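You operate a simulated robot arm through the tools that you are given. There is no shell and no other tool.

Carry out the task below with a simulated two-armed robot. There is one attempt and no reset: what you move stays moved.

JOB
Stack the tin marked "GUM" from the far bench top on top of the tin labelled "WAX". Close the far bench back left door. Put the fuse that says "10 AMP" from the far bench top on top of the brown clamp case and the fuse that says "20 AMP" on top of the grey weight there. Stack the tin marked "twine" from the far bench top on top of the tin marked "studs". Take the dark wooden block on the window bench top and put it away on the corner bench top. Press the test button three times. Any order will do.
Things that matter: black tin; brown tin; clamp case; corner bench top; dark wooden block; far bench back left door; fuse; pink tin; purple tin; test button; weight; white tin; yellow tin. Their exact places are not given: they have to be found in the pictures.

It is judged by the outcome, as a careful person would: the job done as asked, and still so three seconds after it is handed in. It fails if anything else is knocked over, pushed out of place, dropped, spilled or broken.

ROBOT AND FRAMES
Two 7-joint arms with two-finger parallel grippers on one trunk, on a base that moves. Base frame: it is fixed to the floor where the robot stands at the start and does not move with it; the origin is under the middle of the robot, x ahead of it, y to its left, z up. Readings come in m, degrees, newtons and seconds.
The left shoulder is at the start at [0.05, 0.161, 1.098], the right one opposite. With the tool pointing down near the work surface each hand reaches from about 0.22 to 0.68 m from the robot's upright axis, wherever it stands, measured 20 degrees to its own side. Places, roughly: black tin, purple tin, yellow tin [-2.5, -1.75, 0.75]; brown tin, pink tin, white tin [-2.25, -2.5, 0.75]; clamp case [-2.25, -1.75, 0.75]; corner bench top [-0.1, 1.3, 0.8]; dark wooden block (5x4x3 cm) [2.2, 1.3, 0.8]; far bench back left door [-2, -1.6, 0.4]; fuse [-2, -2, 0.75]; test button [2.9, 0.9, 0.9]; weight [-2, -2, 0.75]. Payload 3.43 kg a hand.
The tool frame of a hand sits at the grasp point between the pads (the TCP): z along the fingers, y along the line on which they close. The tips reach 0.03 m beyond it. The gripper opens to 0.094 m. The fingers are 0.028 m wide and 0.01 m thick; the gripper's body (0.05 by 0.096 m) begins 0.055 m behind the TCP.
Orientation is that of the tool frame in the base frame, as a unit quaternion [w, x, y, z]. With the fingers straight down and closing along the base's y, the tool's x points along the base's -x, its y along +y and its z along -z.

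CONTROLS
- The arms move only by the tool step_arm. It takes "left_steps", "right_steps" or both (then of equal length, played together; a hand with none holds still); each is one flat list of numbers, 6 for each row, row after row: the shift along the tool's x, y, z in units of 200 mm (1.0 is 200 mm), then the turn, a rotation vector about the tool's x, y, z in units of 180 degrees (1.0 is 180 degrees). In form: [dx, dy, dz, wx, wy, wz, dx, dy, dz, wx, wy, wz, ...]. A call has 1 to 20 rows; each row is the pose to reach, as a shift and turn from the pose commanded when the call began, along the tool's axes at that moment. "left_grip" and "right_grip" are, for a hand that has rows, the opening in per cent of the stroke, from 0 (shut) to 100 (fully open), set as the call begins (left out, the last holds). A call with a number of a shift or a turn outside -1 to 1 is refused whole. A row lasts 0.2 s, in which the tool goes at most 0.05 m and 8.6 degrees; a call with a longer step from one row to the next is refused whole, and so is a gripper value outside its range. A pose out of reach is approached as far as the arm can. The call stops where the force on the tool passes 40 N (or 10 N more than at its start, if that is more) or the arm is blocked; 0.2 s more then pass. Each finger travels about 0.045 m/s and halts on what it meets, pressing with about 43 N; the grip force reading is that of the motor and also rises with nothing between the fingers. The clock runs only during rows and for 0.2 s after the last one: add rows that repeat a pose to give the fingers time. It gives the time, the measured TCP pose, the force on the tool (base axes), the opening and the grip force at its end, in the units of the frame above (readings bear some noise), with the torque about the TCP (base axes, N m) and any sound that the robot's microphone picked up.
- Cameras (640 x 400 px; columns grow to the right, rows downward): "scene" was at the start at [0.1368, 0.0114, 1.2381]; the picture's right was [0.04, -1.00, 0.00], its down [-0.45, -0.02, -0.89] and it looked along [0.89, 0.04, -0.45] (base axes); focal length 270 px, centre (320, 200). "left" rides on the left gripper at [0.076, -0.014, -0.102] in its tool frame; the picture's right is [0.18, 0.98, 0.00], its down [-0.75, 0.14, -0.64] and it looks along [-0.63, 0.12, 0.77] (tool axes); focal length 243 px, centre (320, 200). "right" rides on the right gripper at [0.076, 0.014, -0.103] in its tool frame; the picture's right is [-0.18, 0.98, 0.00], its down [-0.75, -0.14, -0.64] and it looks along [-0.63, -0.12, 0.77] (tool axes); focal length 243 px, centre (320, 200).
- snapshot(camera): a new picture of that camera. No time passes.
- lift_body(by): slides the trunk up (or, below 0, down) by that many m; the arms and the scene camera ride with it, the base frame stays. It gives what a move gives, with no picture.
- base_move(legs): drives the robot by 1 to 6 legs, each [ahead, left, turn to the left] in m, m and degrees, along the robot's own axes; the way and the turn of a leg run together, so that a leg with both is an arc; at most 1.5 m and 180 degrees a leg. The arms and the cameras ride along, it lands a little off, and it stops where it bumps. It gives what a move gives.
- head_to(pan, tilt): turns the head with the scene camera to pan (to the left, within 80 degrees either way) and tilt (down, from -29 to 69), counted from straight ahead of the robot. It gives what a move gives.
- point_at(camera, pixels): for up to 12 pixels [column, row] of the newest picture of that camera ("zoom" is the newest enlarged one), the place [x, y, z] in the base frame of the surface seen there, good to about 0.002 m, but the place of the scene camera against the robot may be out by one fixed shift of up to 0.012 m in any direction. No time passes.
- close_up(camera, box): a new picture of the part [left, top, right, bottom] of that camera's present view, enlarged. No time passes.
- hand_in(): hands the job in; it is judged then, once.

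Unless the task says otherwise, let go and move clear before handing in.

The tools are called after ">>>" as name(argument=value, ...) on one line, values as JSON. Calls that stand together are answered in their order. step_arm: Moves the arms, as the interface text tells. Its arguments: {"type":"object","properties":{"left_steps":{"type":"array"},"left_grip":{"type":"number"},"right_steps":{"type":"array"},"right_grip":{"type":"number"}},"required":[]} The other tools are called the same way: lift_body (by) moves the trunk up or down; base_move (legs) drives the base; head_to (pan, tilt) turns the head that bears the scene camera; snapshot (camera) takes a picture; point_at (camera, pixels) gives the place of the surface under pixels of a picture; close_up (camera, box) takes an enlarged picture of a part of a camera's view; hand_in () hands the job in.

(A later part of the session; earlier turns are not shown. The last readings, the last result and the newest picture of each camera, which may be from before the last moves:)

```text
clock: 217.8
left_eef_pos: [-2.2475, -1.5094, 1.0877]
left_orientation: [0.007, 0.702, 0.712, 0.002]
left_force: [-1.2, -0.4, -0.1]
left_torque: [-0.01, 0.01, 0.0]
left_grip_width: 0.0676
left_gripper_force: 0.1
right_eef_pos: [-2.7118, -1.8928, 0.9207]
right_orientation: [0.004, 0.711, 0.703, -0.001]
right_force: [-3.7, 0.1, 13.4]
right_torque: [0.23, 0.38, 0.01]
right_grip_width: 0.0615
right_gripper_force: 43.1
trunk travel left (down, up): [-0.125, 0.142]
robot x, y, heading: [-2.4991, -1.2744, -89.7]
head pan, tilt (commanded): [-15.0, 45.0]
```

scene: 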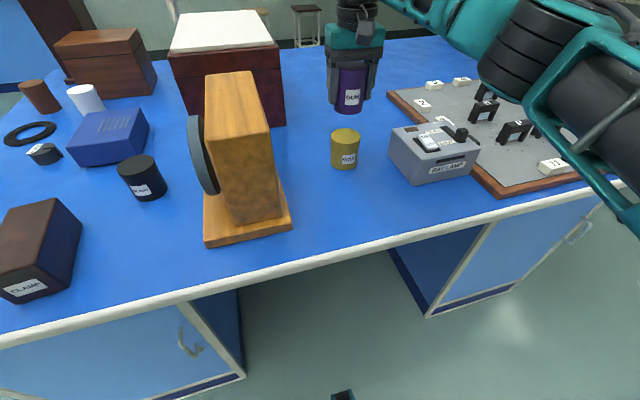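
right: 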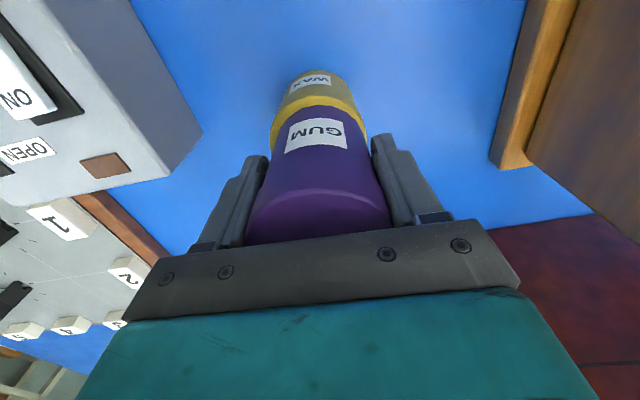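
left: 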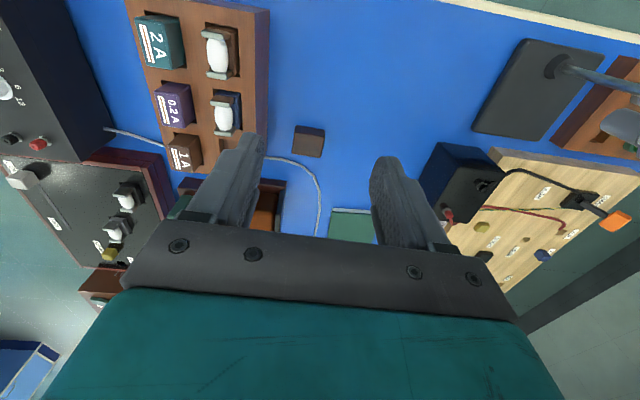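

Contact at 13 N: GUM rests on WAX. Open and rise straight up.

>>> step_arm(right_steps=[0, 0, -0.005, 0, 0, 0, 0, 0, -0.005, 0, 0, 0, 0, 0, -0.005, 0, 0, 0, 0, 0, -0.005, 0, 0, 0], right_grip=88)

>>> step_arm(right_steps=[0, 0, -0.1, 0, 0, 0, 0, 0, -0.3, 0, 0, 0, 0, 0, -0.5, 0, 0, 0, 0, 0, -0.7, 0, 0, 0, 0.2, 0, -0.75, 0, 0, 0, 0.4, 0, -0.75, 0, 0, 0, 0.6, 0, -0.75, 0, 0, 0, 0.8, 0, -0.75, 0, 0, 0, 1.0, 0, -0.75, 0, 0, 0])

>>> snapshot(camera="scene")

>>> snapshot(camera="right")

```text
clock: 218.8
left_eef_pos: [-2.248, -1.5102, 1.0878]
left_orientation: [0.007, 0.702, 0.712, 0.003]
left_force: [-0.2, 0.0, 0.3]
left_torque: [0.02, 0.02, -0.01]
left_grip_width: 0.0675
left_gripper_force: 0.0
right_eef_pos: [-2.7111, -1.8939, 0.9184]
right_orientation: [0.003, 0.71, 0.704, 0.0]
right_force: [0.4, -0.4, 0.6]
right_torque: [0.01, 0.0, 0.02]
right_grip_width: 0.0826
right_gripper_force: 0.0
trunk travel left (down, up): [-0.125, 0.142]
robot x, y, heading: [-2.4921, -1.27, -89.8]
head pan, tilt (commanded): [-15.0, 45.0]
```

```text
clock: 220.8
left_eef_pos: [-2.2488, -1.5098, 1.0859]
left_orientation: [0.006, 0.702, 0.712, 0.002]
left_force: [-0.4, 0.5, -0.5]
left_torque: [-0.02, 0.04, 0.02]
left_grip_width: 0.0677
left_gripper_force: 0.0
right_eef_pos: [-2.7126, -1.6927, 1.0699]
right_orientation: [0.002, 0.711, 0.703, 0.0]
right_force: [0.9, -0.3, 0.3]
right_torque: [-0.02, -0.01, -0.01]
right_grip_width: 0.0829
right_gripper_force: 0.0
trunk travel left (down, up): [-0.125, 0.142]
robot x, y, heading: [-2.4957, -1.2731, -89.7]
head pan, tilt (commanded): [-15.0, 45.0]
```

```text
taken
```

scene: 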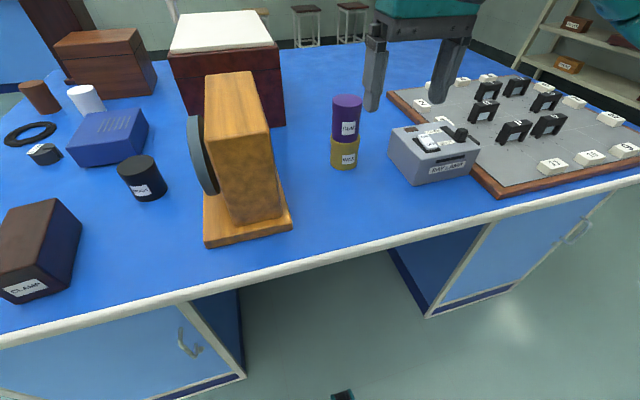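

```text
taken
```

right: 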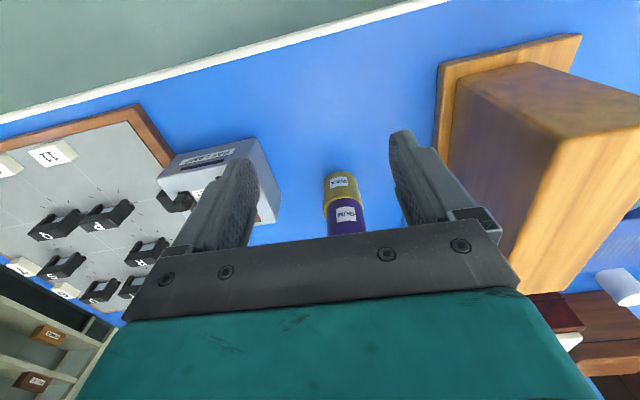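

GUM is stacked on WAX (345,130). Now retract the right hand and go round to the bench's near end to read the other fuses and back tins.

>>> step_arm(right_steps=[0.2, 0.1, 0, 0, 0, 0, 0.4, 0.2, 0, 0, 0, 0, 0.6, 0.3, 0, 0, 0, 0, 0.8, 0.4, 0, 0, 0, 0, 0.95, 0.4, 0, 0, 0, 0])

>>> base_move(legs=[[-0.55, 0, 0], [0, 1.2, 0], [0, 0, -90]])

>>> lift_body(by=0.14)

>>> head_to(pan=40, tilt=30)

>>> snapshot(camera="scene")

```text
clock: 222.1
left_eef_pos: [-2.2482, -1.5111, 1.0864]
left_orientation: [0.006, 0.702, 0.712, 0.002]
left_force: [0.5, -0.6, 0.1]
left_torque: [0.02, 0.01, 0.02]
left_grip_width: 0.0676
left_gripper_force: 0.0
right_eef_pos: [-2.6272, -1.5027, 1.0688]
right_orientation: [0.002, 0.71, 0.704, 0.0]
right_force: [-0.1, 0.4, -0.2]
right_torque: [-0.01, 0.0, 0.01]
right_grip_width: 0.0828
right_gripper_force: 0.1
trunk travel left (down, up): [-0.125, 0.142]
robot x, y, heading: [-2.4984, -1.2727, -89.9]
head pan, tilt (commanded): [-15.0, 45.0]
```

```text
clock: 239.7
left_eef_pos: [-1.5007, -0.963, 1.0867]
left_orientation: [0.006, 1.0, 0.013, -0.002]
left_force: [-0.2, 0.3, -0.3]
left_torque: [0.01, 0.01, -0.01]
left_grip_width: 0.0677
left_gripper_force: 0.3
right_eef_pos: [-1.4996, -0.5838, 1.0678]
right_orientation: [0.002, 1.0, 0.001, -0.002]
right_force: [0.0, -0.3, -0.7]
right_torque: [-0.01, 0.02, 0.0]
right_grip_width: 0.0826
right_gripper_force: 0.1
trunk travel left (down, up): [-0.125, 0.142]
robot x, y, heading: [-1.2653, -0.7123, -179.1]
head pan, tilt (commanded): [-15.0, 45.0]
```

```text
clock: 241.4
left_eef_pos: [-1.5025, -0.9642, 1.2277]
left_orientation: [0.006, 1.0, 0.013, -0.002]
left_force: [-0.3, 0.3, -0.4]
left_torque: [-0.01, -0.01, -0.01]
left_grip_width: 0.0678
left_gripper_force: 0.0
right_eef_pos: [-1.5001, -0.5847, 1.2099]
right_orientation: [0.001, 1.0, 0.0, -0.002]
right_force: [0.0, 0.5, -0.4]
right_torque: [0.01, -0.01, 0.0]
right_grip_width: 0.0826
right_gripper_force: 0.1
trunk travel left (down, up): [-0.265, 0.002]
robot x, y, heading: [-1.2658, -0.7118, -179.2]
head pan, tilt (commanded): [-15.0, 45.0]
```

```text
clock: 242.6
left_eef_pos: [-1.5005, -0.9628, 1.2272]
left_orientation: [0.006, 1.0, 0.013, -0.002]
left_force: [-0.6, -0.6, -0.2]
left_torque: [0.0, -0.02, -0.02]
left_grip_width: 0.0674
left_gripper_force: 0.1
right_eef_pos: [-1.4996, -0.5842, 1.2076]
right_orientation: [0.001, 1.0, 0.001, -0.003]
right_force: [-0.2, 0.0, 0.5]
right_torque: [-0.02, -0.02, -0.01]
right_grip_width: 0.0827
right_gripper_force: 0.1
trunk travel left (down, up): [-0.265, 0.002]
robot x, y, heading: [-1.2695, -0.7119, -179.1]
head pan, tilt (commanded): [40.0, 30.0]
```

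```text
taken
```

scene: 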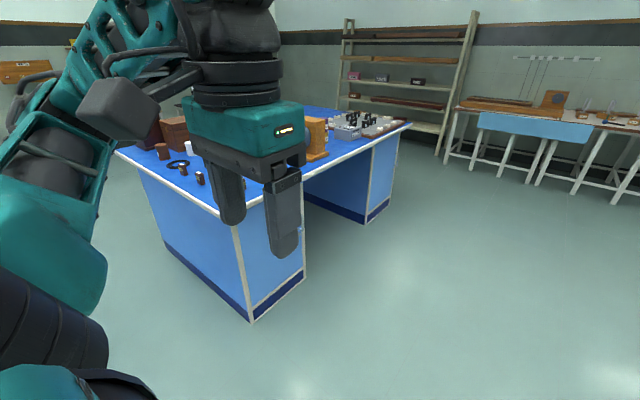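

The aisle entrance is clear. Drive left (−y) along the bench end 0.9 m and look.

>>> base_move(legs=[[0, 0.9, -0.9]])

>>> head_to(pan=20, tilt=35)

>>> snapshot(camera="scene")

>>> head_to(pan=0, tilt=35)

>>> snapshot(camera="scene")

```text
clock: 250.8
left_eef_pos: [-1.4971, -1.8512, 1.2267]
left_orientation: [0.006, 1.0, 0.008, -0.003]
left_force: [-0.1, -0.5, 0.2]
left_torque: [-0.01, 0.0, -0.02]
left_grip_width: 0.0676
left_gripper_force: 0.2
right_eef_pos: [-1.4905, -1.4733, 1.209]
right_orientation: [0.001, 1.0, -0.005, -0.002]
right_force: [-0.2, -0.3, 0.8]
right_torque: [0.0, 0.01, 0.0]
right_grip_width: 0.0828
right_gripper_force: 0.0
trunk travel left (down, up): [-0.265, 0.002]
robot x, y, heading: [-1.2606, -1.6045, -179.7]
head pan, tilt (commanded): [40.0, 30.0]
```

```text
clock: 251.6
left_eef_pos: [-1.4966, -1.8535, 1.2267]
left_orientation: [0.006, 1.0, 0.007, -0.003]
left_force: [0.6, -1.2, 0.0]
left_torque: [0.0, -0.01, -0.01]
left_grip_width: 0.0676
left_gripper_force: 0.1
right_eef_pos: [-1.4908, -1.4729, 1.2087]
right_orientation: [0.002, 1.0, -0.005, -0.001]
right_force: [-0.1, 0.6, -0.9]
right_torque: [-0.01, 0.03, 0.03]
right_grip_width: 0.0829
right_gripper_force: 0.0
trunk travel left (down, up): [-0.265, 0.002]
robot x, y, heading: [-1.2578, -1.6007, -179.7]
head pan, tilt (commanded): [20.0, 35.0]
```

```text
taken
```

scene: 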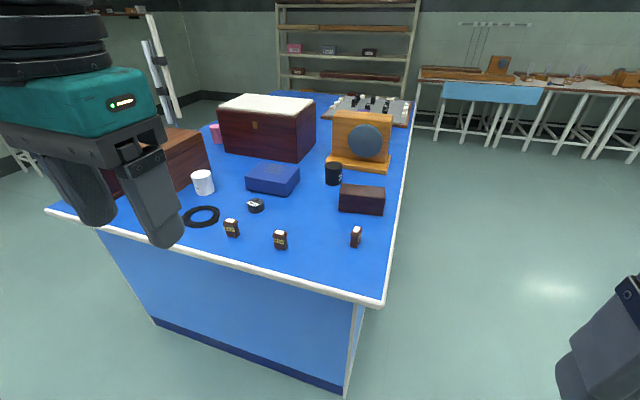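

```text
clock: 252.4
left_eef_pos: [-1.496, -1.8518, 1.2275]
left_orientation: [0.006, 1.0, 0.007, -0.003]
left_force: [-0.2, 0.2, 0.2]
left_torque: [0.02, -0.01, -0.02]
left_grip_width: 0.0675
left_gripper_force: 0.1
right_eef_pos: [-1.4906, -1.4726, 1.2093]
right_orientation: [0.001, 1.0, -0.005, -0.002]
right_force: [-0.3, 0.3, -0.4]
right_torque: [0.0, 0.02, 0.01]
right_grip_width: 0.0825
right_gripper_force: 0.0
trunk travel left (down, up): [-0.265, 0.002]
robot x, y, heading: [-1.2596, -1.6017, -180.0]
head pan, tilt (commanded): [0.0, 35.0]
```

```text
taken
```

scene: 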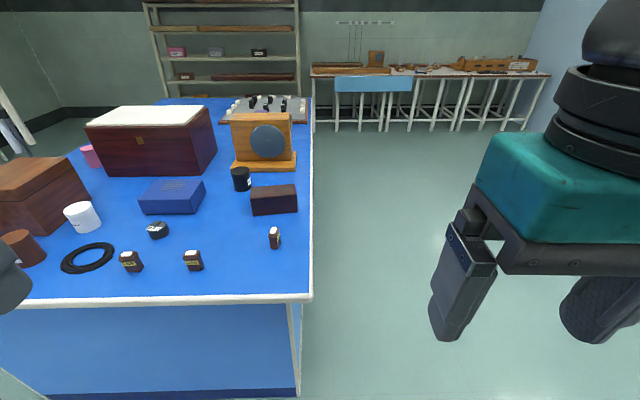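

Now all fuses and the brown, white and pink tins are visible. Zoom in to read the labels.

>>> close_up(camera="scene", box=[50, 210, 210, 290])

>>> close_up(camera="scene", box=[0, 130, 220, 270])

>>> close_up(camera="scene", box=[210, 150, 310, 270])

```text
4.00 times, centred on (130, 250) of scene
```

zoom: 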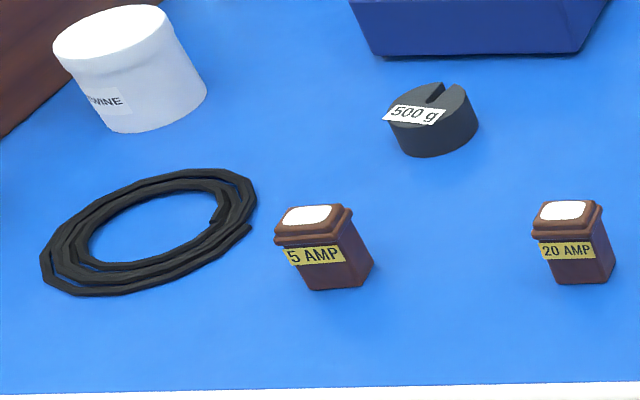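

```text
2.86 times, centred on (110, 200) of scene
```

zoom: 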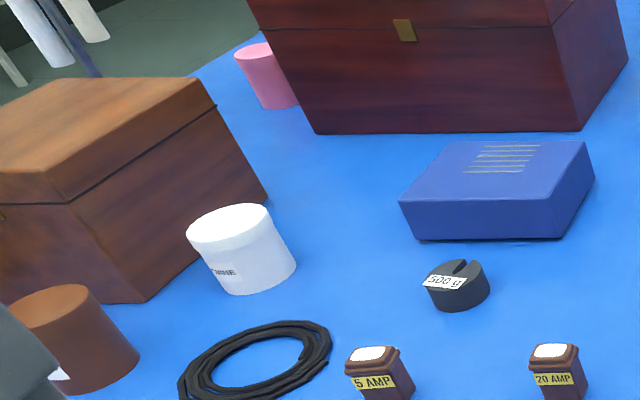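

```text
3.33 times, centred on (260, 210) of scene
```

zoom: 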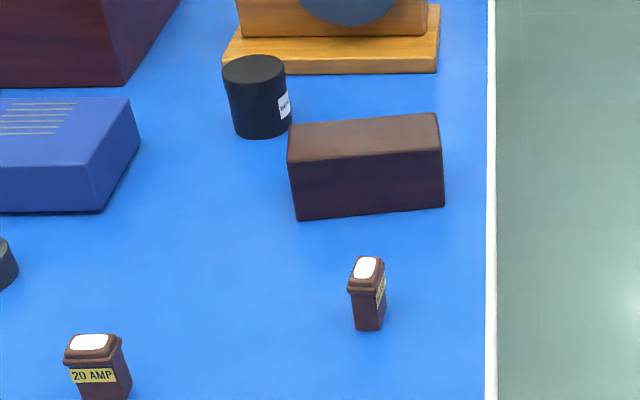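

20 AMP is the middle fuse, TWINE is the white tin, weight is "500 g". I need to read the brown and pink tins; drive 0.45 m further along.

>>> base_move(legs=[[0, 0.45, 0]])

>>> head_to(pan=15, tilt=40)

>>> snapshot(camera="scene")

>>> close_up(camera="scene", box=[120, 60, 400, 240])

>>> snapshot(camera="left")

```text
clock: 256.9
left_eef_pos: [-1.4931, -2.3042, 1.2262]
left_orientation: [0.006, 1.0, 0.011, -0.003]
left_force: [-0.3, -0.2, 0.1]
left_torque: [0.01, 0.0, 0.0]
left_grip_width: 0.0677
left_gripper_force: 0.1
right_eef_pos: [-1.489, -1.9245, 1.2084]
right_orientation: [0.002, 1.0, 0.0, -0.002]
right_force: [0.6, 1.3, 0.1]
right_torque: [0.02, -0.02, 0.0]
right_grip_width: 0.0829
right_gripper_force: 0.0
trunk travel left (down, up): [-0.265, 0.002]
robot x, y, heading: [-1.2574, -2.0533, -179.4]
head pan, tilt (commanded): [0.0, 35.0]
```

```text
clock: 257.7
left_eef_pos: [-1.4917, -2.3029, 1.2275]
left_orientation: [0.005, 1.0, 0.012, -0.003]
left_force: [-0.4, -0.2, 0.2]
left_torque: [0.0, 0.0, 0.03]
left_grip_width: 0.0675
left_gripper_force: 0.1
right_eef_pos: [-1.4902, -1.924, 1.2088]
right_orientation: [0.002, 1.0, -0.001, -0.001]
right_force: [-0.2, -0.4, 0.3]
right_torque: [-0.03, -0.02, 0.02]
right_grip_width: 0.0826
right_gripper_force: 0.2
trunk travel left (down, up): [-0.265, 0.002]
robot x, y, heading: [-1.256, -2.0528, -179.2]
head pan, tilt (commanded): [15.0, 40.0]
```

```text
taken
```

scene: 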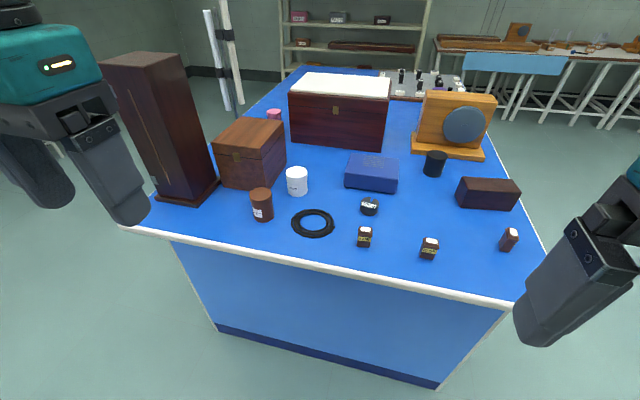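

```text
2.22 times, centred on (260, 150) of scene
```

zoom: 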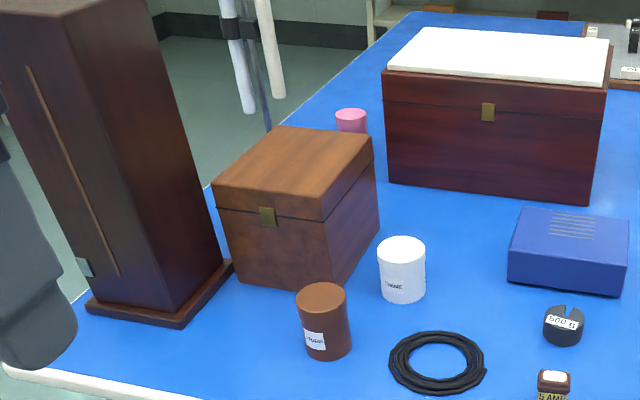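

```text
taken
```

left: 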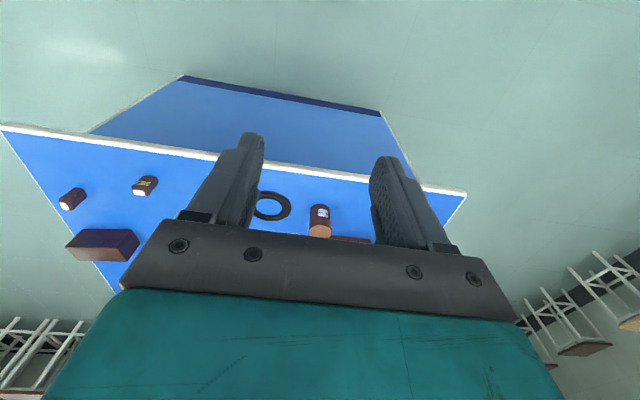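

>>> close_up(camera="scene", box=[245, 155, 315, 225])

>>> close_up(camera="left", box=[240, 170, 380, 250])

```text
5.71 times, centred on (280, 190) of scene
```

zoom: 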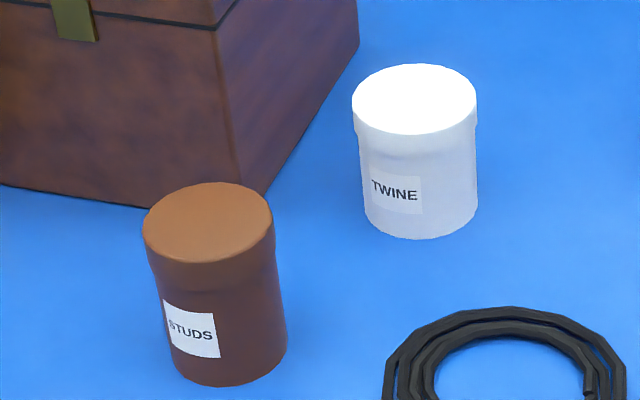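

```text
4.57 times, centred on (310, 210) of left
```

zoom: 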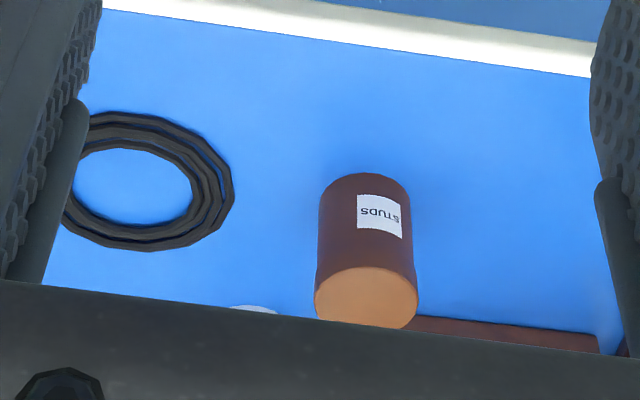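

STUDS is the brown tin, TWINE the white one. Measure tins and the surrounding boxes to plan the grasp.

>>> point_at(camera="scene", pixels=[[261, 191], [261, 220], [296, 171], [297, 195], [245, 188], [222, 184], [286, 160], [210, 180], [185, 203], [155, 198], [185, 100], [276, 135]])

```text
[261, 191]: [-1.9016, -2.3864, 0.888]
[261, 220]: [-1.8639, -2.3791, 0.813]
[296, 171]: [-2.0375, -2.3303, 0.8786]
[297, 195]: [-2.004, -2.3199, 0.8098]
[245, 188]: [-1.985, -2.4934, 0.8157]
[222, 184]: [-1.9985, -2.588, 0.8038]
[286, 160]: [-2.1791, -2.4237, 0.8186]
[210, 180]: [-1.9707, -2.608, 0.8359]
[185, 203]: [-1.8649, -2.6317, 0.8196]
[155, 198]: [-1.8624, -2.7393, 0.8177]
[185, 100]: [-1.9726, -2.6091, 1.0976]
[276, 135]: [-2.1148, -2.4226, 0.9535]
```

The box beside the white tin starts at y≈−2.42 (top 0.955); the right arm has clear space toward +y. I'll drive to about (−1.42,−2.47), lower the trunk and look with the right wrist camera.

>>> base_move(legs=[[0, 0.42, -0.6], [0.16, 0, 0]])

>>> lift_body(by=-0.14)

>>> head_to(pan=0, tilt=42)

>>> snapshot(camera="scene")

>>> snapshot(camera="right")

```text
clock: 263.0
left_eef_pos: [-1.6492, -2.7268, 1.2284]
left_orientation: [0.006, 1.0, 0.011, -0.003]
left_force: [0.5, -0.1, 0.4]
left_torque: [-0.02, 0.01, 0.04]
left_grip_width: 0.0677
left_gripper_force: 0.0
right_eef_pos: [-1.647, -2.3471, 1.2082]
right_orientation: [0.002, 1.0, -0.001, -0.002]
right_force: [0.2, 0.0, -0.6]
right_torque: [0.0, -0.03, -0.03]
right_grip_width: 0.0825
right_gripper_force: 0.1
trunk travel left (down, up): [-0.265, 0.002]
robot x, y, heading: [-1.416, -2.4777, -179.6]
head pan, tilt (commanded): [15.0, 40.0]
```

```text
clock: 264.6
left_eef_pos: [-1.6493, -2.7261, 1.0875]
left_orientation: [0.006, 1.0, 0.012, -0.003]
left_force: [-0.3, -0.6, 0.6]
left_torque: [-0.01, -0.01, -0.02]
left_grip_width: 0.0681
left_gripper_force: 0.0
right_eef_pos: [-1.6457, -2.3473, 1.0683]
right_orientation: [0.002, 1.0, -0.001, -0.002]
right_force: [0.2, -0.2, -0.4]
right_torque: [0.01, 0.0, -0.01]
right_grip_width: 0.0827
right_gripper_force: 0.0
trunk travel left (down, up): [-0.125, 0.142]
robot x, y, heading: [-1.4145, -2.4736, -179.6]
head pan, tilt (commanded): [15.0, 40.0]
```

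```text
clock: 265.4
left_eef_pos: [-1.6503, -2.7274, 1.0877]
left_orientation: [0.006, 1.0, 0.012, -0.003]
left_force: [0.3, -0.1, 0.0]
left_torque: [0.02, -0.02, 0.0]
left_grip_width: 0.0676
left_gripper_force: 0.1
right_eef_pos: [-1.6469, -2.3467, 1.0685]
right_orientation: [0.001, 1.0, -0.001, -0.002]
right_force: [-0.8, 0.3, 0.3]
right_torque: [0.01, -0.01, 0.01]
right_grip_width: 0.0827
right_gripper_force: 0.1
trunk travel left (down, up): [-0.125, 0.142]
robot x, y, heading: [-1.4153, -2.4732, -179.4]
head pan, tilt (commanded): [0.0, 42.0]
```

```text
taken
```

scene: 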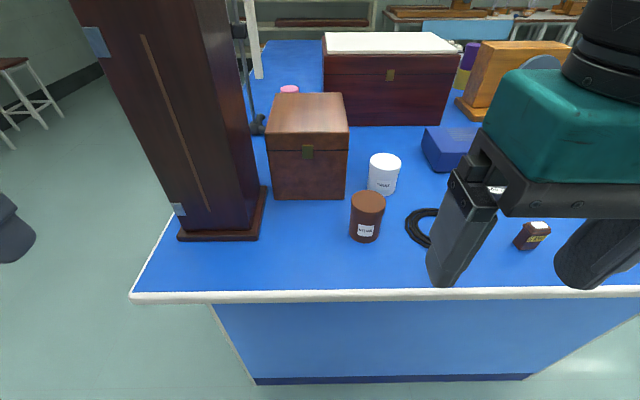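

```text
taken
```

right: 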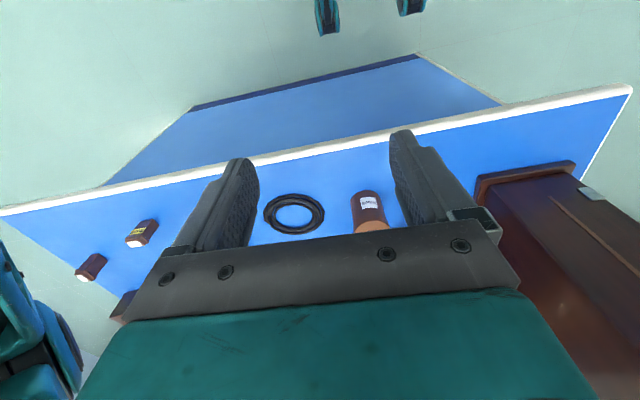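

Advance the right hand 0.2 m over the bench (everything nearby is below z 0.96 on its path) and measure both tins.

>>> step_arm(right_steps=[-0.2, 0, 0, 0, 0, 0, -0.4, 0, 0, 0, 0, 0, -0.6, 0, 0, 0, 0, 0, -0.8, 0, 0, 0, 0, 0, -1.0, 0, 0, 0, 0, 0])

>>> snapshot(camera="right")

>>> snapshot(camera="scene")

```text
clock: 266.6
left_eef_pos: [-1.6492, -2.727, 1.0866]
left_orientation: [0.006, 1.0, 0.011, -0.002]
left_force: [-0.1, -0.3, 0.2]
left_torque: [-0.01, -0.03, 0.01]
left_grip_width: 0.0679
left_gripper_force: 0.1
right_eef_pos: [-1.8483, -2.3482, 1.0694]
right_orientation: [0.002, 1.0, -0.001, -0.002]
right_force: [0.9, -0.1, 0.3]
right_torque: [-0.01, -0.02, 0.02]
right_grip_width: 0.0829
right_gripper_force: 0.1
trunk travel left (down, up): [-0.125, 0.142]
robot x, y, heading: [-1.4155, -2.4751, -179.3]
head pan, tilt (commanded): [0.0, 42.0]
```

```text
taken
```

right: 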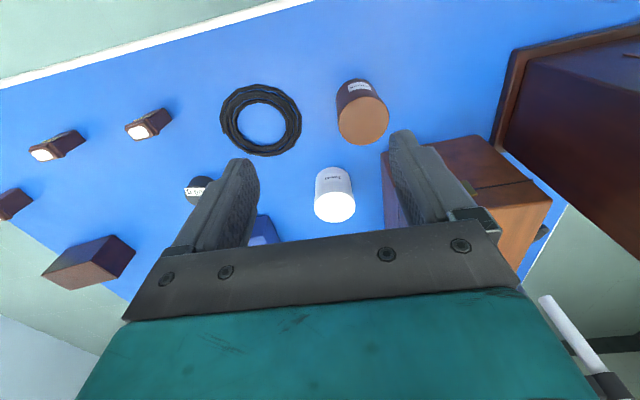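

```text
taken
```

scene: 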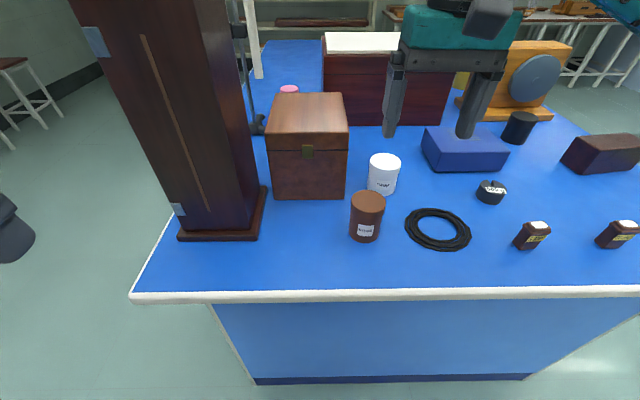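

>>> point_at(camera="right", pixels=[[335, 205], [315, 207], [355, 203], [334, 193], [336, 219], [364, 118], [338, 122], [389, 114], [362, 98], [366, 140], [384, 180], [386, 220]])

>>> close_up(camera="right", box=[290, 70, 420, 235])

```text
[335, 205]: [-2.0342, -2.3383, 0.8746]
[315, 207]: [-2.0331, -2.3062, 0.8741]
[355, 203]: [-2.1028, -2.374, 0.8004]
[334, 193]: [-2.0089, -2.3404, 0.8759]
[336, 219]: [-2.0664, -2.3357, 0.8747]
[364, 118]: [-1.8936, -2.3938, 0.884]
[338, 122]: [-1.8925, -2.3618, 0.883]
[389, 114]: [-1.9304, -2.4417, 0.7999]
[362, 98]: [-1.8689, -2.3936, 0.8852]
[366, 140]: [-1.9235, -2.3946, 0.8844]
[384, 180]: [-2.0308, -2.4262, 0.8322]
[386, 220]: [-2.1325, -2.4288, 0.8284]
```

```text
2.42 times, centred on (355, 152) of right
```

zoom: 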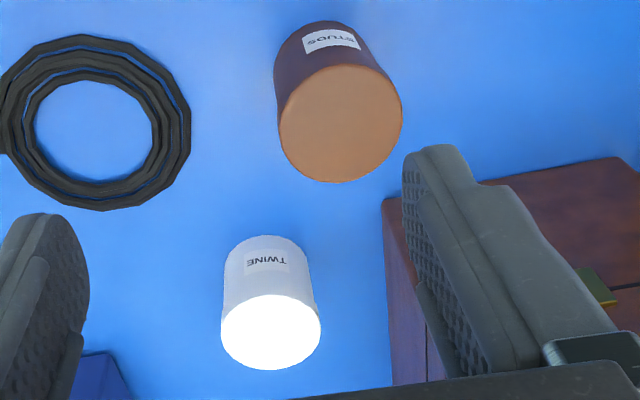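

TWINE: centre (−2.037,−2.337), top 0.8745; STUDS: centre (−1.897,−2.393), top 0.884. Move over TWINE and descend partway.

>>> step_arm(right_steps=[-0.19, -0.011, 0, 0, 0, 0, -0.38, -0.022, 0, 0, 0, 0, -0.57, -0.033, 0, 0, 0, 0, -0.76, -0.044, 0, 0, 0, 0, -0.945, -0.055, 0, 0, 0, 0, -0.945, -0.055, 0.2, 0, 0, 0, -0.945, -0.055, 0.4, 0, 0, 0, -0.945, -0.055, 0.6, 0, 0, 0, -0.945, -0.055, 0.72, 0, 0, 0])

>>> snapshot(camera="right")

>>> snapshot(camera="scene")

```text
clock: 268.6
left_eef_pos: [-1.6491, -2.7272, 1.0862]
left_orientation: [0.006, 1.0, 0.011, -0.003]
left_force: [0.3, -0.2, -0.4]
left_torque: [-0.03, 0.01, 0.02]
left_grip_width: 0.0677
left_gripper_force: 0.1
right_eef_pos: [-2.0378, -2.3355, 0.9258]
right_orientation: [0.003, 1.0, -0.001, -0.002]
right_force: [-0.6, 0.3, 0.4]
right_torque: [0.07, 0.0, -0.01]
right_grip_width: 0.0831
right_gripper_force: 0.0
trunk travel left (down, up): [-0.125, 0.142]
robot x, y, heading: [-1.4136, -2.4778, -179.5]
head pan, tilt (commanded): [0.0, 42.0]
```

```text
taken
```

right: 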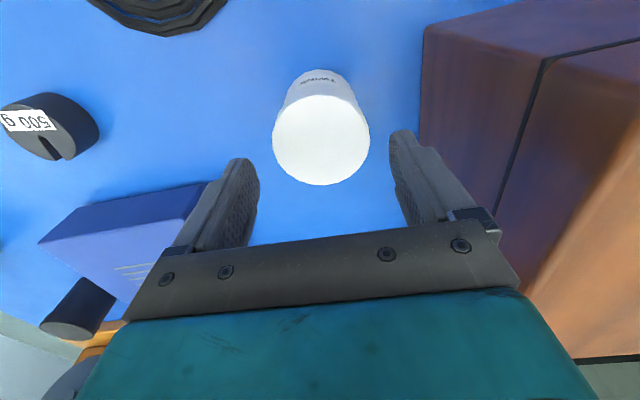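

```text
taken
```

scene: 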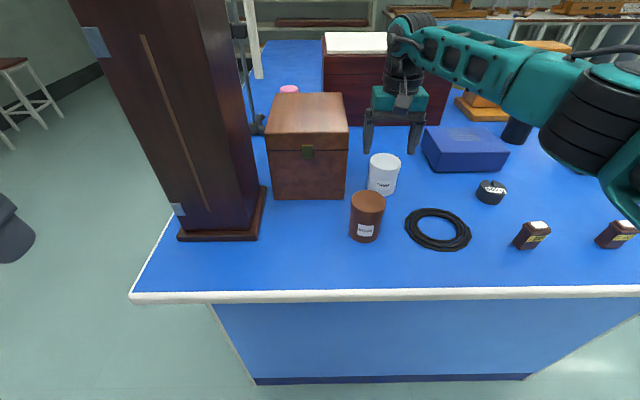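

Tin top (321,140) is centred. Descend to z≈0.842 and close.

>>> step_arm(right_steps=[0.005, 0, 0.14, 0, 0, 0, 0.005, 0, 0.28, 0, 0, 0, 0.005, 0, 0.42, 0, 0, 0])

>>> step_arm(right_steps=[0, 0, 0, 0, 0, 0, 0, 0, 0, 0, 0, 0, 0, 0, 0, 0, 0, 0, 0, 0, 0, 0, 0, 0, 0, 0, 0, 0, 0, 0], right_grip=0)

>>> snapshot(camera="right")

```text
clock: 269.4
left_eef_pos: [-1.6492, -2.7273, 1.0874]
left_orientation: [0.007, 1.0, 0.012, -0.003]
left_force: [0.0, 0.1, 0.3]
left_torque: [0.04, 0.01, 0.0]
left_grip_width: 0.0678
left_gripper_force: 0.1
right_eef_pos: [-2.036, -2.3383, 0.8425]
right_orientation: [0.002, 1.0, -0.001, -0.002]
right_force: [0.7, 0.0, 0.2]
right_torque: [-0.01, -0.02, 0.01]
right_grip_width: 0.0826
right_gripper_force: 0.0
trunk travel left (down, up): [-0.125, 0.142]
robot x, y, heading: [-1.4148, -2.4764, -179.5]
head pan, tilt (commanded): [0.0, 42.0]
```

```text
clock: 270.6
left_eef_pos: [-1.649, -2.7265, 1.0871]
left_orientation: [0.006, 1.0, 0.012, -0.003]
left_force: [0.3, 0.1, 0.9]
left_torque: [0.0, 0.0, 0.02]
left_grip_width: 0.0677
left_gripper_force: 0.1
right_eef_pos: [-2.0367, -2.338, 0.8409]
right_orientation: [0.002, 1.0, -0.001, -0.002]
right_force: [-1.1, 0.7, -0.9]
right_torque: [0.0, 0.03, 0.02]
right_grip_width: 0.0682
right_gripper_force: 43.1
trunk travel left (down, up): [-0.125, 0.142]
robot x, y, heading: [-1.4175, -2.4735, -179.5]
head pan, tilt (commanded): [0.0, 42.0]
```

```text
taken
```

right: 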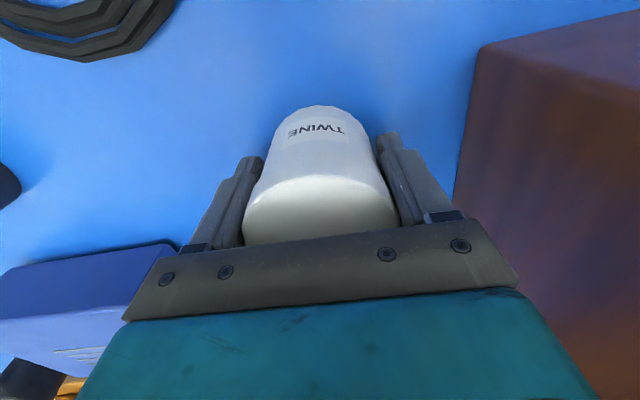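

TWINE gripped (width 0.068). Lift 0.15 m, then carry it over STUDS moving toward the robot first, then sideways.

>>> step_arm(right_steps=[0, 0, -0.2, 0, 0, 0, 0, 0, -0.4, 0, 0, 0, 0, 0, -0.6, 0, 0, 0, 0, 0, -0.75, 0, 0, 0, 0.175, 0, -0.75, 0, 0, 0, 0.35, 0, -0.75, 0, 0, 0, 0.525, 0.05, -0.75, 0, 0, 0, 0.6985, 0.15, -0.75, 0, 0, 0, 0.6985, 0.275, -0.75, 0, 0, 0])

>>> snapshot(camera="right")

>>> snapshot(camera="scene")

```text
clock: 272.6
left_eef_pos: [-1.6491, -2.7282, 1.0863]
left_orientation: [0.005, 1.0, 0.011, -0.002]
left_force: [0.2, 1.2, -0.2]
left_torque: [0.02, 0.01, 0.03]
left_grip_width: 0.0676
left_gripper_force: 0.0
right_eef_pos: [-1.8934, -2.3911, 0.9906]
right_orientation: [0.002, 1.0, -0.002, -0.002]
right_force: [0.8, -0.1, -1.8]
right_torque: [0.0, 0.0, -0.01]
right_grip_width: 0.0684
right_gripper_force: 43.2
trunk travel left (down, up): [-0.125, 0.142]
robot x, y, heading: [-1.4114, -2.4752, -179.3]
head pan, tilt (commanded): [0.0, 42.0]
```

```text
taken
```

right: 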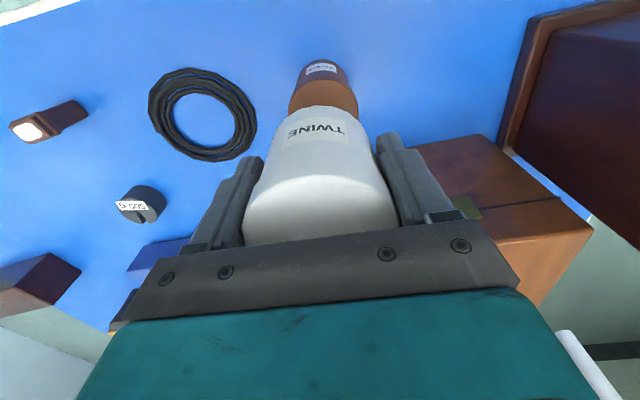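

```text
taken
```

scene: 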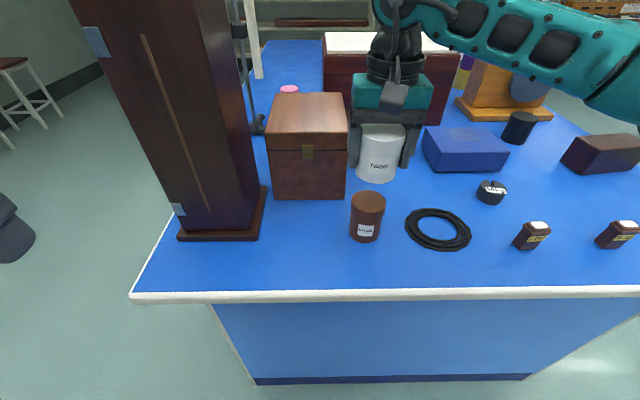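

TWINE is over STUDS within ~4 mm. Correct slightly, descend to ~7 mm above, then look.

>>> step_arm(right_steps=[-0.016, 0.01, 0.14, 0, 0, 0, -0.016, 0.01, 0.285, 0, 0, 0])

>>> snapshot(camera="right")

>>> close_up(camera="scene", box=[300, 80, 460, 260])

```text
clock: 273.2
left_eef_pos: [-1.6496, -2.7264, 1.087]
left_orientation: [0.006, 1.0, 0.012, -0.003]
left_force: [0.4, 0.0, 0.4]
left_torque: [0.01, 0.0, -0.04]
left_grip_width: 0.0676
left_gripper_force: 0.1
right_eef_pos: [-1.8968, -2.393, 0.9345]
right_orientation: [0.002, 1.0, -0.001, -0.002]
right_force: [-0.3, 0.5, -1.5]
right_torque: [-0.01, -0.02, 0.01]
right_grip_width: 0.0684
right_gripper_force: 43.0
trunk travel left (down, up): [-0.125, 0.142]
robot x, y, heading: [-1.4124, -2.4761, -179.5]
head pan, tilt (commanded): [0.0, 42.0]
```

```text
taken
```

right: 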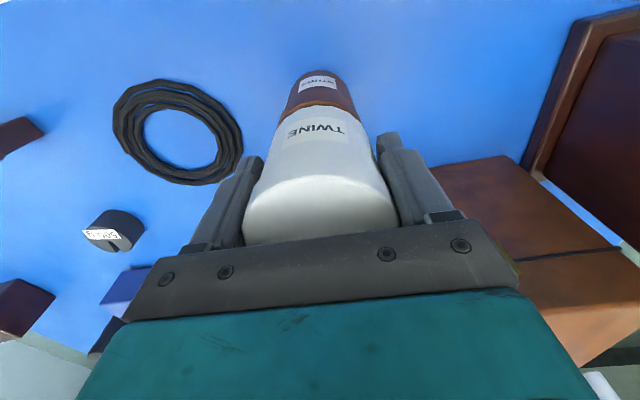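

```text
2.22 times, centred on (380, 170) of scene
```

zoom: 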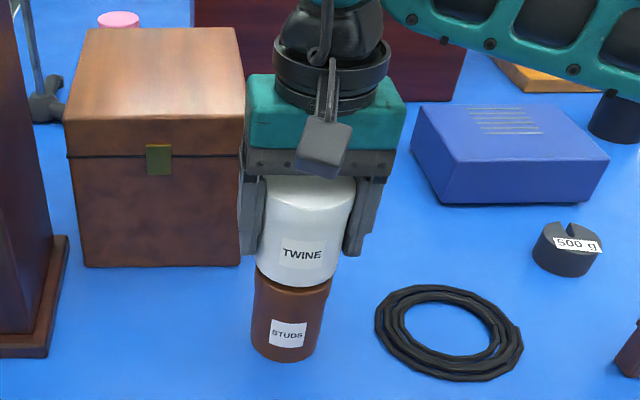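

Alignment looks good from both views. Creep down to contact.

>>> step_arm(right_steps=[0, 0, 0.01, 0, 0, 0, 0, 0, 0.02, 0, 0, 0, 0, 0, 0.03, 0, 0, 0])

>>> step_arm(right_steps=[0, 0, 0.006, 0, 0, 0, 0, 0, 0.012, 0, 0, 0])

```text
clock: 274.0
left_eef_pos: [-1.6489, -2.7272, 1.0873]
left_orientation: [0.006, 1.0, 0.012, -0.002]
left_force: [-1.1, -0.2, -0.7]
left_torque: [-0.02, 0.03, -0.02]
left_grip_width: 0.0677
left_gripper_force: 0.0
right_eef_pos: [-1.8987, -2.3937, 0.929]
right_orientation: [0.001, 1.0, 0.0, -0.001]
right_force: [0.3, -0.2, -0.8]
right_torque: [0.05, -0.02, -0.02]
right_grip_width: 0.0681
right_gripper_force: 43.1
trunk travel left (down, up): [-0.125, 0.142]
robot x, y, heading: [-1.4106, -2.4761, -179.5]
head pan, tilt (commanded): [0.0, 42.0]
```

```text
clock: 274.6
left_eef_pos: [-1.6501, -2.7272, 1.0881]
left_orientation: [0.006, 1.0, 0.011, -0.003]
left_force: [-1.0, 0.5, -0.4]
left_torque: [0.01, -0.03, 0.02]
left_grip_width: 0.0678
left_gripper_force: 0.2
right_eef_pos: [-1.8989, -2.3932, 0.9262]
right_orientation: [0.002, 1.0, -0.001, -0.003]
right_force: [1.0, 0.6, 3.3]
right_torque: [0.18, -0.07, 0.01]
right_grip_width: 0.068
right_gripper_force: 43.5
trunk travel left (down, up): [-0.125, 0.142]
robot x, y, heading: [-1.4119, -2.477, -179.6]
head pan, tilt (commanded): [0.0, 42.0]
```

Contact begins (3.3 N). One slight step more, then open and rise.

>>> step_arm(right_steps=[0, 0, 0.004, 0, 0, 0, 0, 0, 0.004, 0, 0, 0])

>>> step_arm(right_steps=[0, 0, 0, 0, 0, 0, 0, 0, 0, 0, 0, 0, 0, 0, 0, 0, 0, 0, 0, 0, 0, 0, 0, 0], right_grip=95)

>>> step_arm(right_steps=[0, 0, -0.1, 0, 0, 0, 0, 0, -0.3, 0, 0, 0, 0, 0, -0.5, 0, 0, 0, 0, 0, -0.7, 0, 0, 0, 0.2, 0, -0.72, 0, 0, 0, 0.4, 0, -0.72, 0, 0, 0, 0.6, 0, -0.72, 0, 0, 0, 0.8, 0, -0.72, 0, 0, 0, 0.95, 0, -0.72, 0, 0, 0])

>>> snapshot(camera="scene")

```text
clock: 275.2
left_eef_pos: [-1.65, -2.7271, 1.087]
left_orientation: [0.006, 1.0, 0.011, -0.003]
left_force: [-0.1, 0.4, 0.5]
left_torque: [0.0, -0.02, -0.02]
left_grip_width: 0.0674
left_gripper_force: 0.1
right_eef_pos: [-1.8979, -2.3948, 0.9273]
right_orientation: [0.002, 1.0, -0.001, -0.003]
right_force: [-1.7, 1.9, 9.4]
right_torque: [0.34, 0.03, 0.01]
right_grip_width: 0.068
right_gripper_force: 43.0
trunk travel left (down, up): [-0.125, 0.142]
robot x, y, heading: [-1.4143, -2.4764, -179.5]
head pan, tilt (commanded): [0.0, 42.0]
```

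```text
clock: 276.2
left_eef_pos: [-1.6498, -2.7262, 1.0868]
left_orientation: [0.006, 1.0, 0.011, -0.003]
left_force: [1.2, -0.9, -0.5]
left_torque: [0.02, -0.03, 0.02]
left_grip_width: 0.0675
left_gripper_force: 0.0
right_eef_pos: [-1.8983, -2.3938, 0.9261]
right_orientation: [0.001, 1.0, -0.001, -0.001]
right_force: [-0.2, 0.5, -0.4]
right_torque: [-0.02, 0.02, 0.0]
right_grip_width: 0.0891
right_gripper_force: 0.1
trunk travel left (down, up): [-0.125, 0.142]
robot x, y, heading: [-1.4127, -2.4761, -179.4]
head pan, tilt (commanded): [0.0, 42.0]
```

```text
clock: 278.2
left_eef_pos: [-1.65, -2.7262, 1.0874]
left_orientation: [0.006, 1.0, 0.011, -0.002]
left_force: [-0.7, 0.9, 0.2]
left_torque: [0.02, -0.03, 0.01]
left_grip_width: 0.0677
left_gripper_force: 0.0
right_eef_pos: [-1.7079, -2.3922, 1.0715]
right_orientation: [0.001, 1.0, -0.002, -0.002]
right_force: [0.5, -0.3, -0.2]
right_torque: [0.0, 0.0, 0.01]
right_grip_width: 0.0893
right_gripper_force: 0.0
trunk travel left (down, up): [-0.125, 0.142]
robot x, y, heading: [-1.4183, -2.4773, -179.3]
head pan, tilt (commanded): [0.0, 42.0]
```

```text
taken
```

scene: 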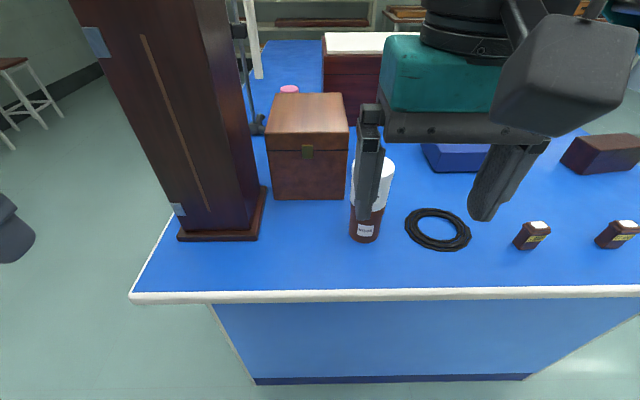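

The stack TWINE on STUDS stands (368,210). Next, the 20 AMP fuse: shift the base 0.3 m to the right (+y).

>>> step_arm(right_steps=[0.2, 0, 0, 0, 0, 0, 0.3, 0, 0, 0, 0, 0])

>>> base_move(legs=[[0, -0.32, -0.6]])

>>> snapshot(camera="scene")

>>> snapshot(camera="right")

```text
clock: 278.8
left_eef_pos: [-1.6478, -2.7266, 1.0864]
left_orientation: [0.006, 1.0, 0.011, -0.002]
left_force: [-0.1, -0.3, 0.1]
left_torque: [0.02, 0.01, 0.01]
left_grip_width: 0.0674
left_gripper_force: 0.1
right_eef_pos: [-1.6473, -2.3927, 1.0708]
right_orientation: [0.003, 1.0, -0.002, -0.003]
right_force: [-0.3, 0.1, -1.0]
right_torque: [-0.01, 0.01, 0.02]
right_grip_width: 0.0893
right_gripper_force: 0.0
trunk travel left (down, up): [-0.125, 0.142]
robot x, y, heading: [-1.4111, -2.4775, -179.2]
head pan, tilt (commanded): [0.0, 42.0]
```

```text
clock: 282.2
left_eef_pos: [-1.6535, -2.4062, 1.0875]
left_orientation: [0.006, 1.0, 0.003, -0.002]
left_force: [-0.8, -0.5, 0.5]
left_torque: [0.0, 0.0, -0.02]
left_grip_width: 0.068
left_gripper_force: 0.0
right_eef_pos: [-1.6478, -2.072, 1.0687]
right_orientation: [0.002, 1.0, -0.008, -0.002]
right_force: [0.6, 0.2, 0.4]
right_torque: [0.05, -0.02, -0.03]
right_grip_width: 0.089
right_gripper_force: 0.0
trunk travel left (down, up): [-0.125, 0.142]
robot x, y, heading: [-1.4127, -2.162, 179.9]
head pan, tilt (commanded): [0.0, 42.0]
```

```text
taken
```

scene: 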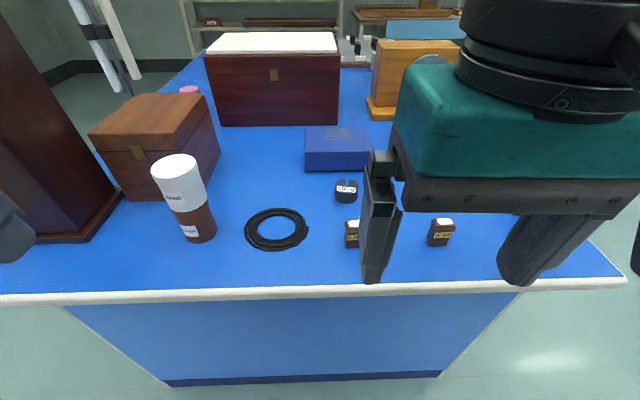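

```text
taken
```

right: 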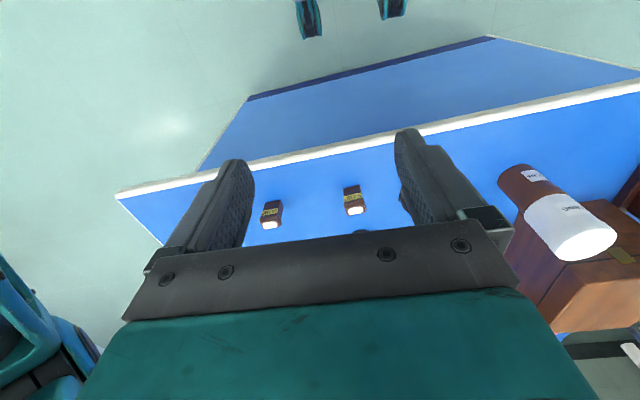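

The left fuse in the wrist view (271,214) is the 20 AMP, the right one (354,200) the 5 AMP. Move the hand over to see it closer.

>>> step_arm(right_steps=[-0.127, -0.16, 0, 0, 0, 0, -0.255, -0.32, 0, 0, 0, 0, -0.382, -0.48, 0, 0, 0, 0, -0.51, -0.642, 0, 0, 0, 0], right_grip=60)

>>> snapshot(camera="right")

>>> close_up(camera="right", box=[250, 90, 450, 230])

```text
clock: 283.2
left_eef_pos: [-1.6547, -2.4058, 1.0868]
left_orientation: [0.006, 1.0, 0.004, -0.002]
left_force: [-0.4, 0.5, 0.1]
left_torque: [-0.01, 0.0, -0.01]
left_grip_width: 0.0677
left_gripper_force: 0.0
right_eef_pos: [-1.749, -1.9407, 1.0689]
right_orientation: [0.001, 1.0, -0.008, -0.002]
right_force: [0.5, 0.3, 0.3]
right_torque: [0.01, 0.0, 0.0]
right_grip_width: 0.0566
right_gripper_force: 0.1
trunk travel left (down, up): [-0.125, 0.142]
robot x, y, heading: [-1.4151, -2.1604, 179.8]
head pan, tilt (commanded): [0.0, 42.0]
```

```text
taken
```

right: 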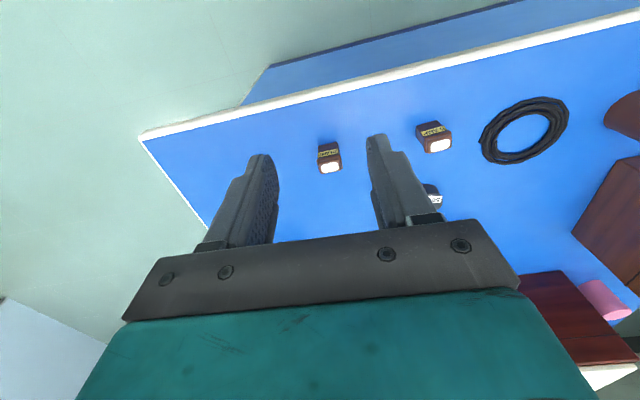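

```text
2.86 times, centred on (350, 160) of right
```

zoom: 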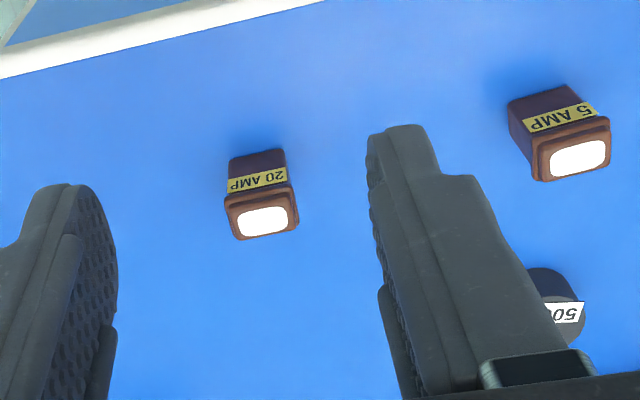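

20 AMP confirmed. Measure its top corners.

>>> point_at(camera="zoom", pixels=[[263, 221], [229, 208], [289, 191], [238, 236], [296, 222], [230, 170], [283, 158], [560, 310], [575, 160], [232, 195], [258, 205]])

```text
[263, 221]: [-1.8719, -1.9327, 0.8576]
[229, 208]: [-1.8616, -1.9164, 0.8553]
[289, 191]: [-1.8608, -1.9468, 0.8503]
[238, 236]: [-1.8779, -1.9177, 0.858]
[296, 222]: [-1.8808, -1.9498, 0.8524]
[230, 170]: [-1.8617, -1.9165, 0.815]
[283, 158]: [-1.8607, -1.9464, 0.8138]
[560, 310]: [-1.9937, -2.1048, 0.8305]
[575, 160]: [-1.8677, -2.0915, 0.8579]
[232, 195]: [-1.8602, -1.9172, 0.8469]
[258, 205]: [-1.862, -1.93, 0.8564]
```

20 AMP fuse: centre (−1.871,−1.9325), 33 mm wide along y, top 0.858. Move over it and descend to z≈0.90.

>>> step_arm(right_steps=[-0.2, -0.01, 0, 0, 0, 0, -0.4, -0.02, 0, 0, 0, 0, -0.608, -0.031, 0, 0, 0, 0, -0.608, -0.031, 0.2, 0, 0, 0, -0.608, -0.031, 0.4, 0, 0, 0, -0.608, -0.031, 0.6, 0, 0, 0, -0.608, -0.031, 0.83, 0, 0, 0])

>>> snapshot(camera="right")

```text
clock: 284.8
left_eef_pos: [-1.6554, -2.407, 1.0874]
left_orientation: [0.006, 1.0, 0.003, -0.002]
left_force: [-1.1, 0.0, 0.4]
left_torque: [0.0, -0.01, 0.01]
left_grip_width: 0.0676
left_gripper_force: 0.0
right_eef_pos: [-1.8708, -1.934, 0.9043]
right_orientation: [0.002, 1.0, -0.008, -0.002]
right_force: [0.8, -0.5, 0.2]
right_torque: [0.02, 0.05, 0.02]
right_grip_width: 0.0565
right_gripper_force: 0.0
trunk travel left (down, up): [-0.125, 0.142]
robot x, y, heading: [-1.4137, -2.1541, 179.6]
head pan, tilt (commanded): [0.0, 42.0]
```

```text
taken
```

right: 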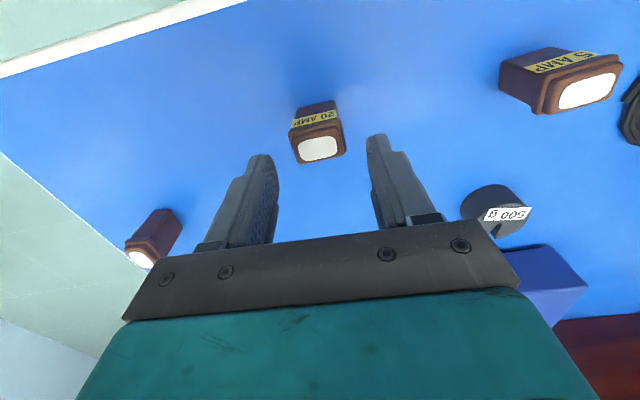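

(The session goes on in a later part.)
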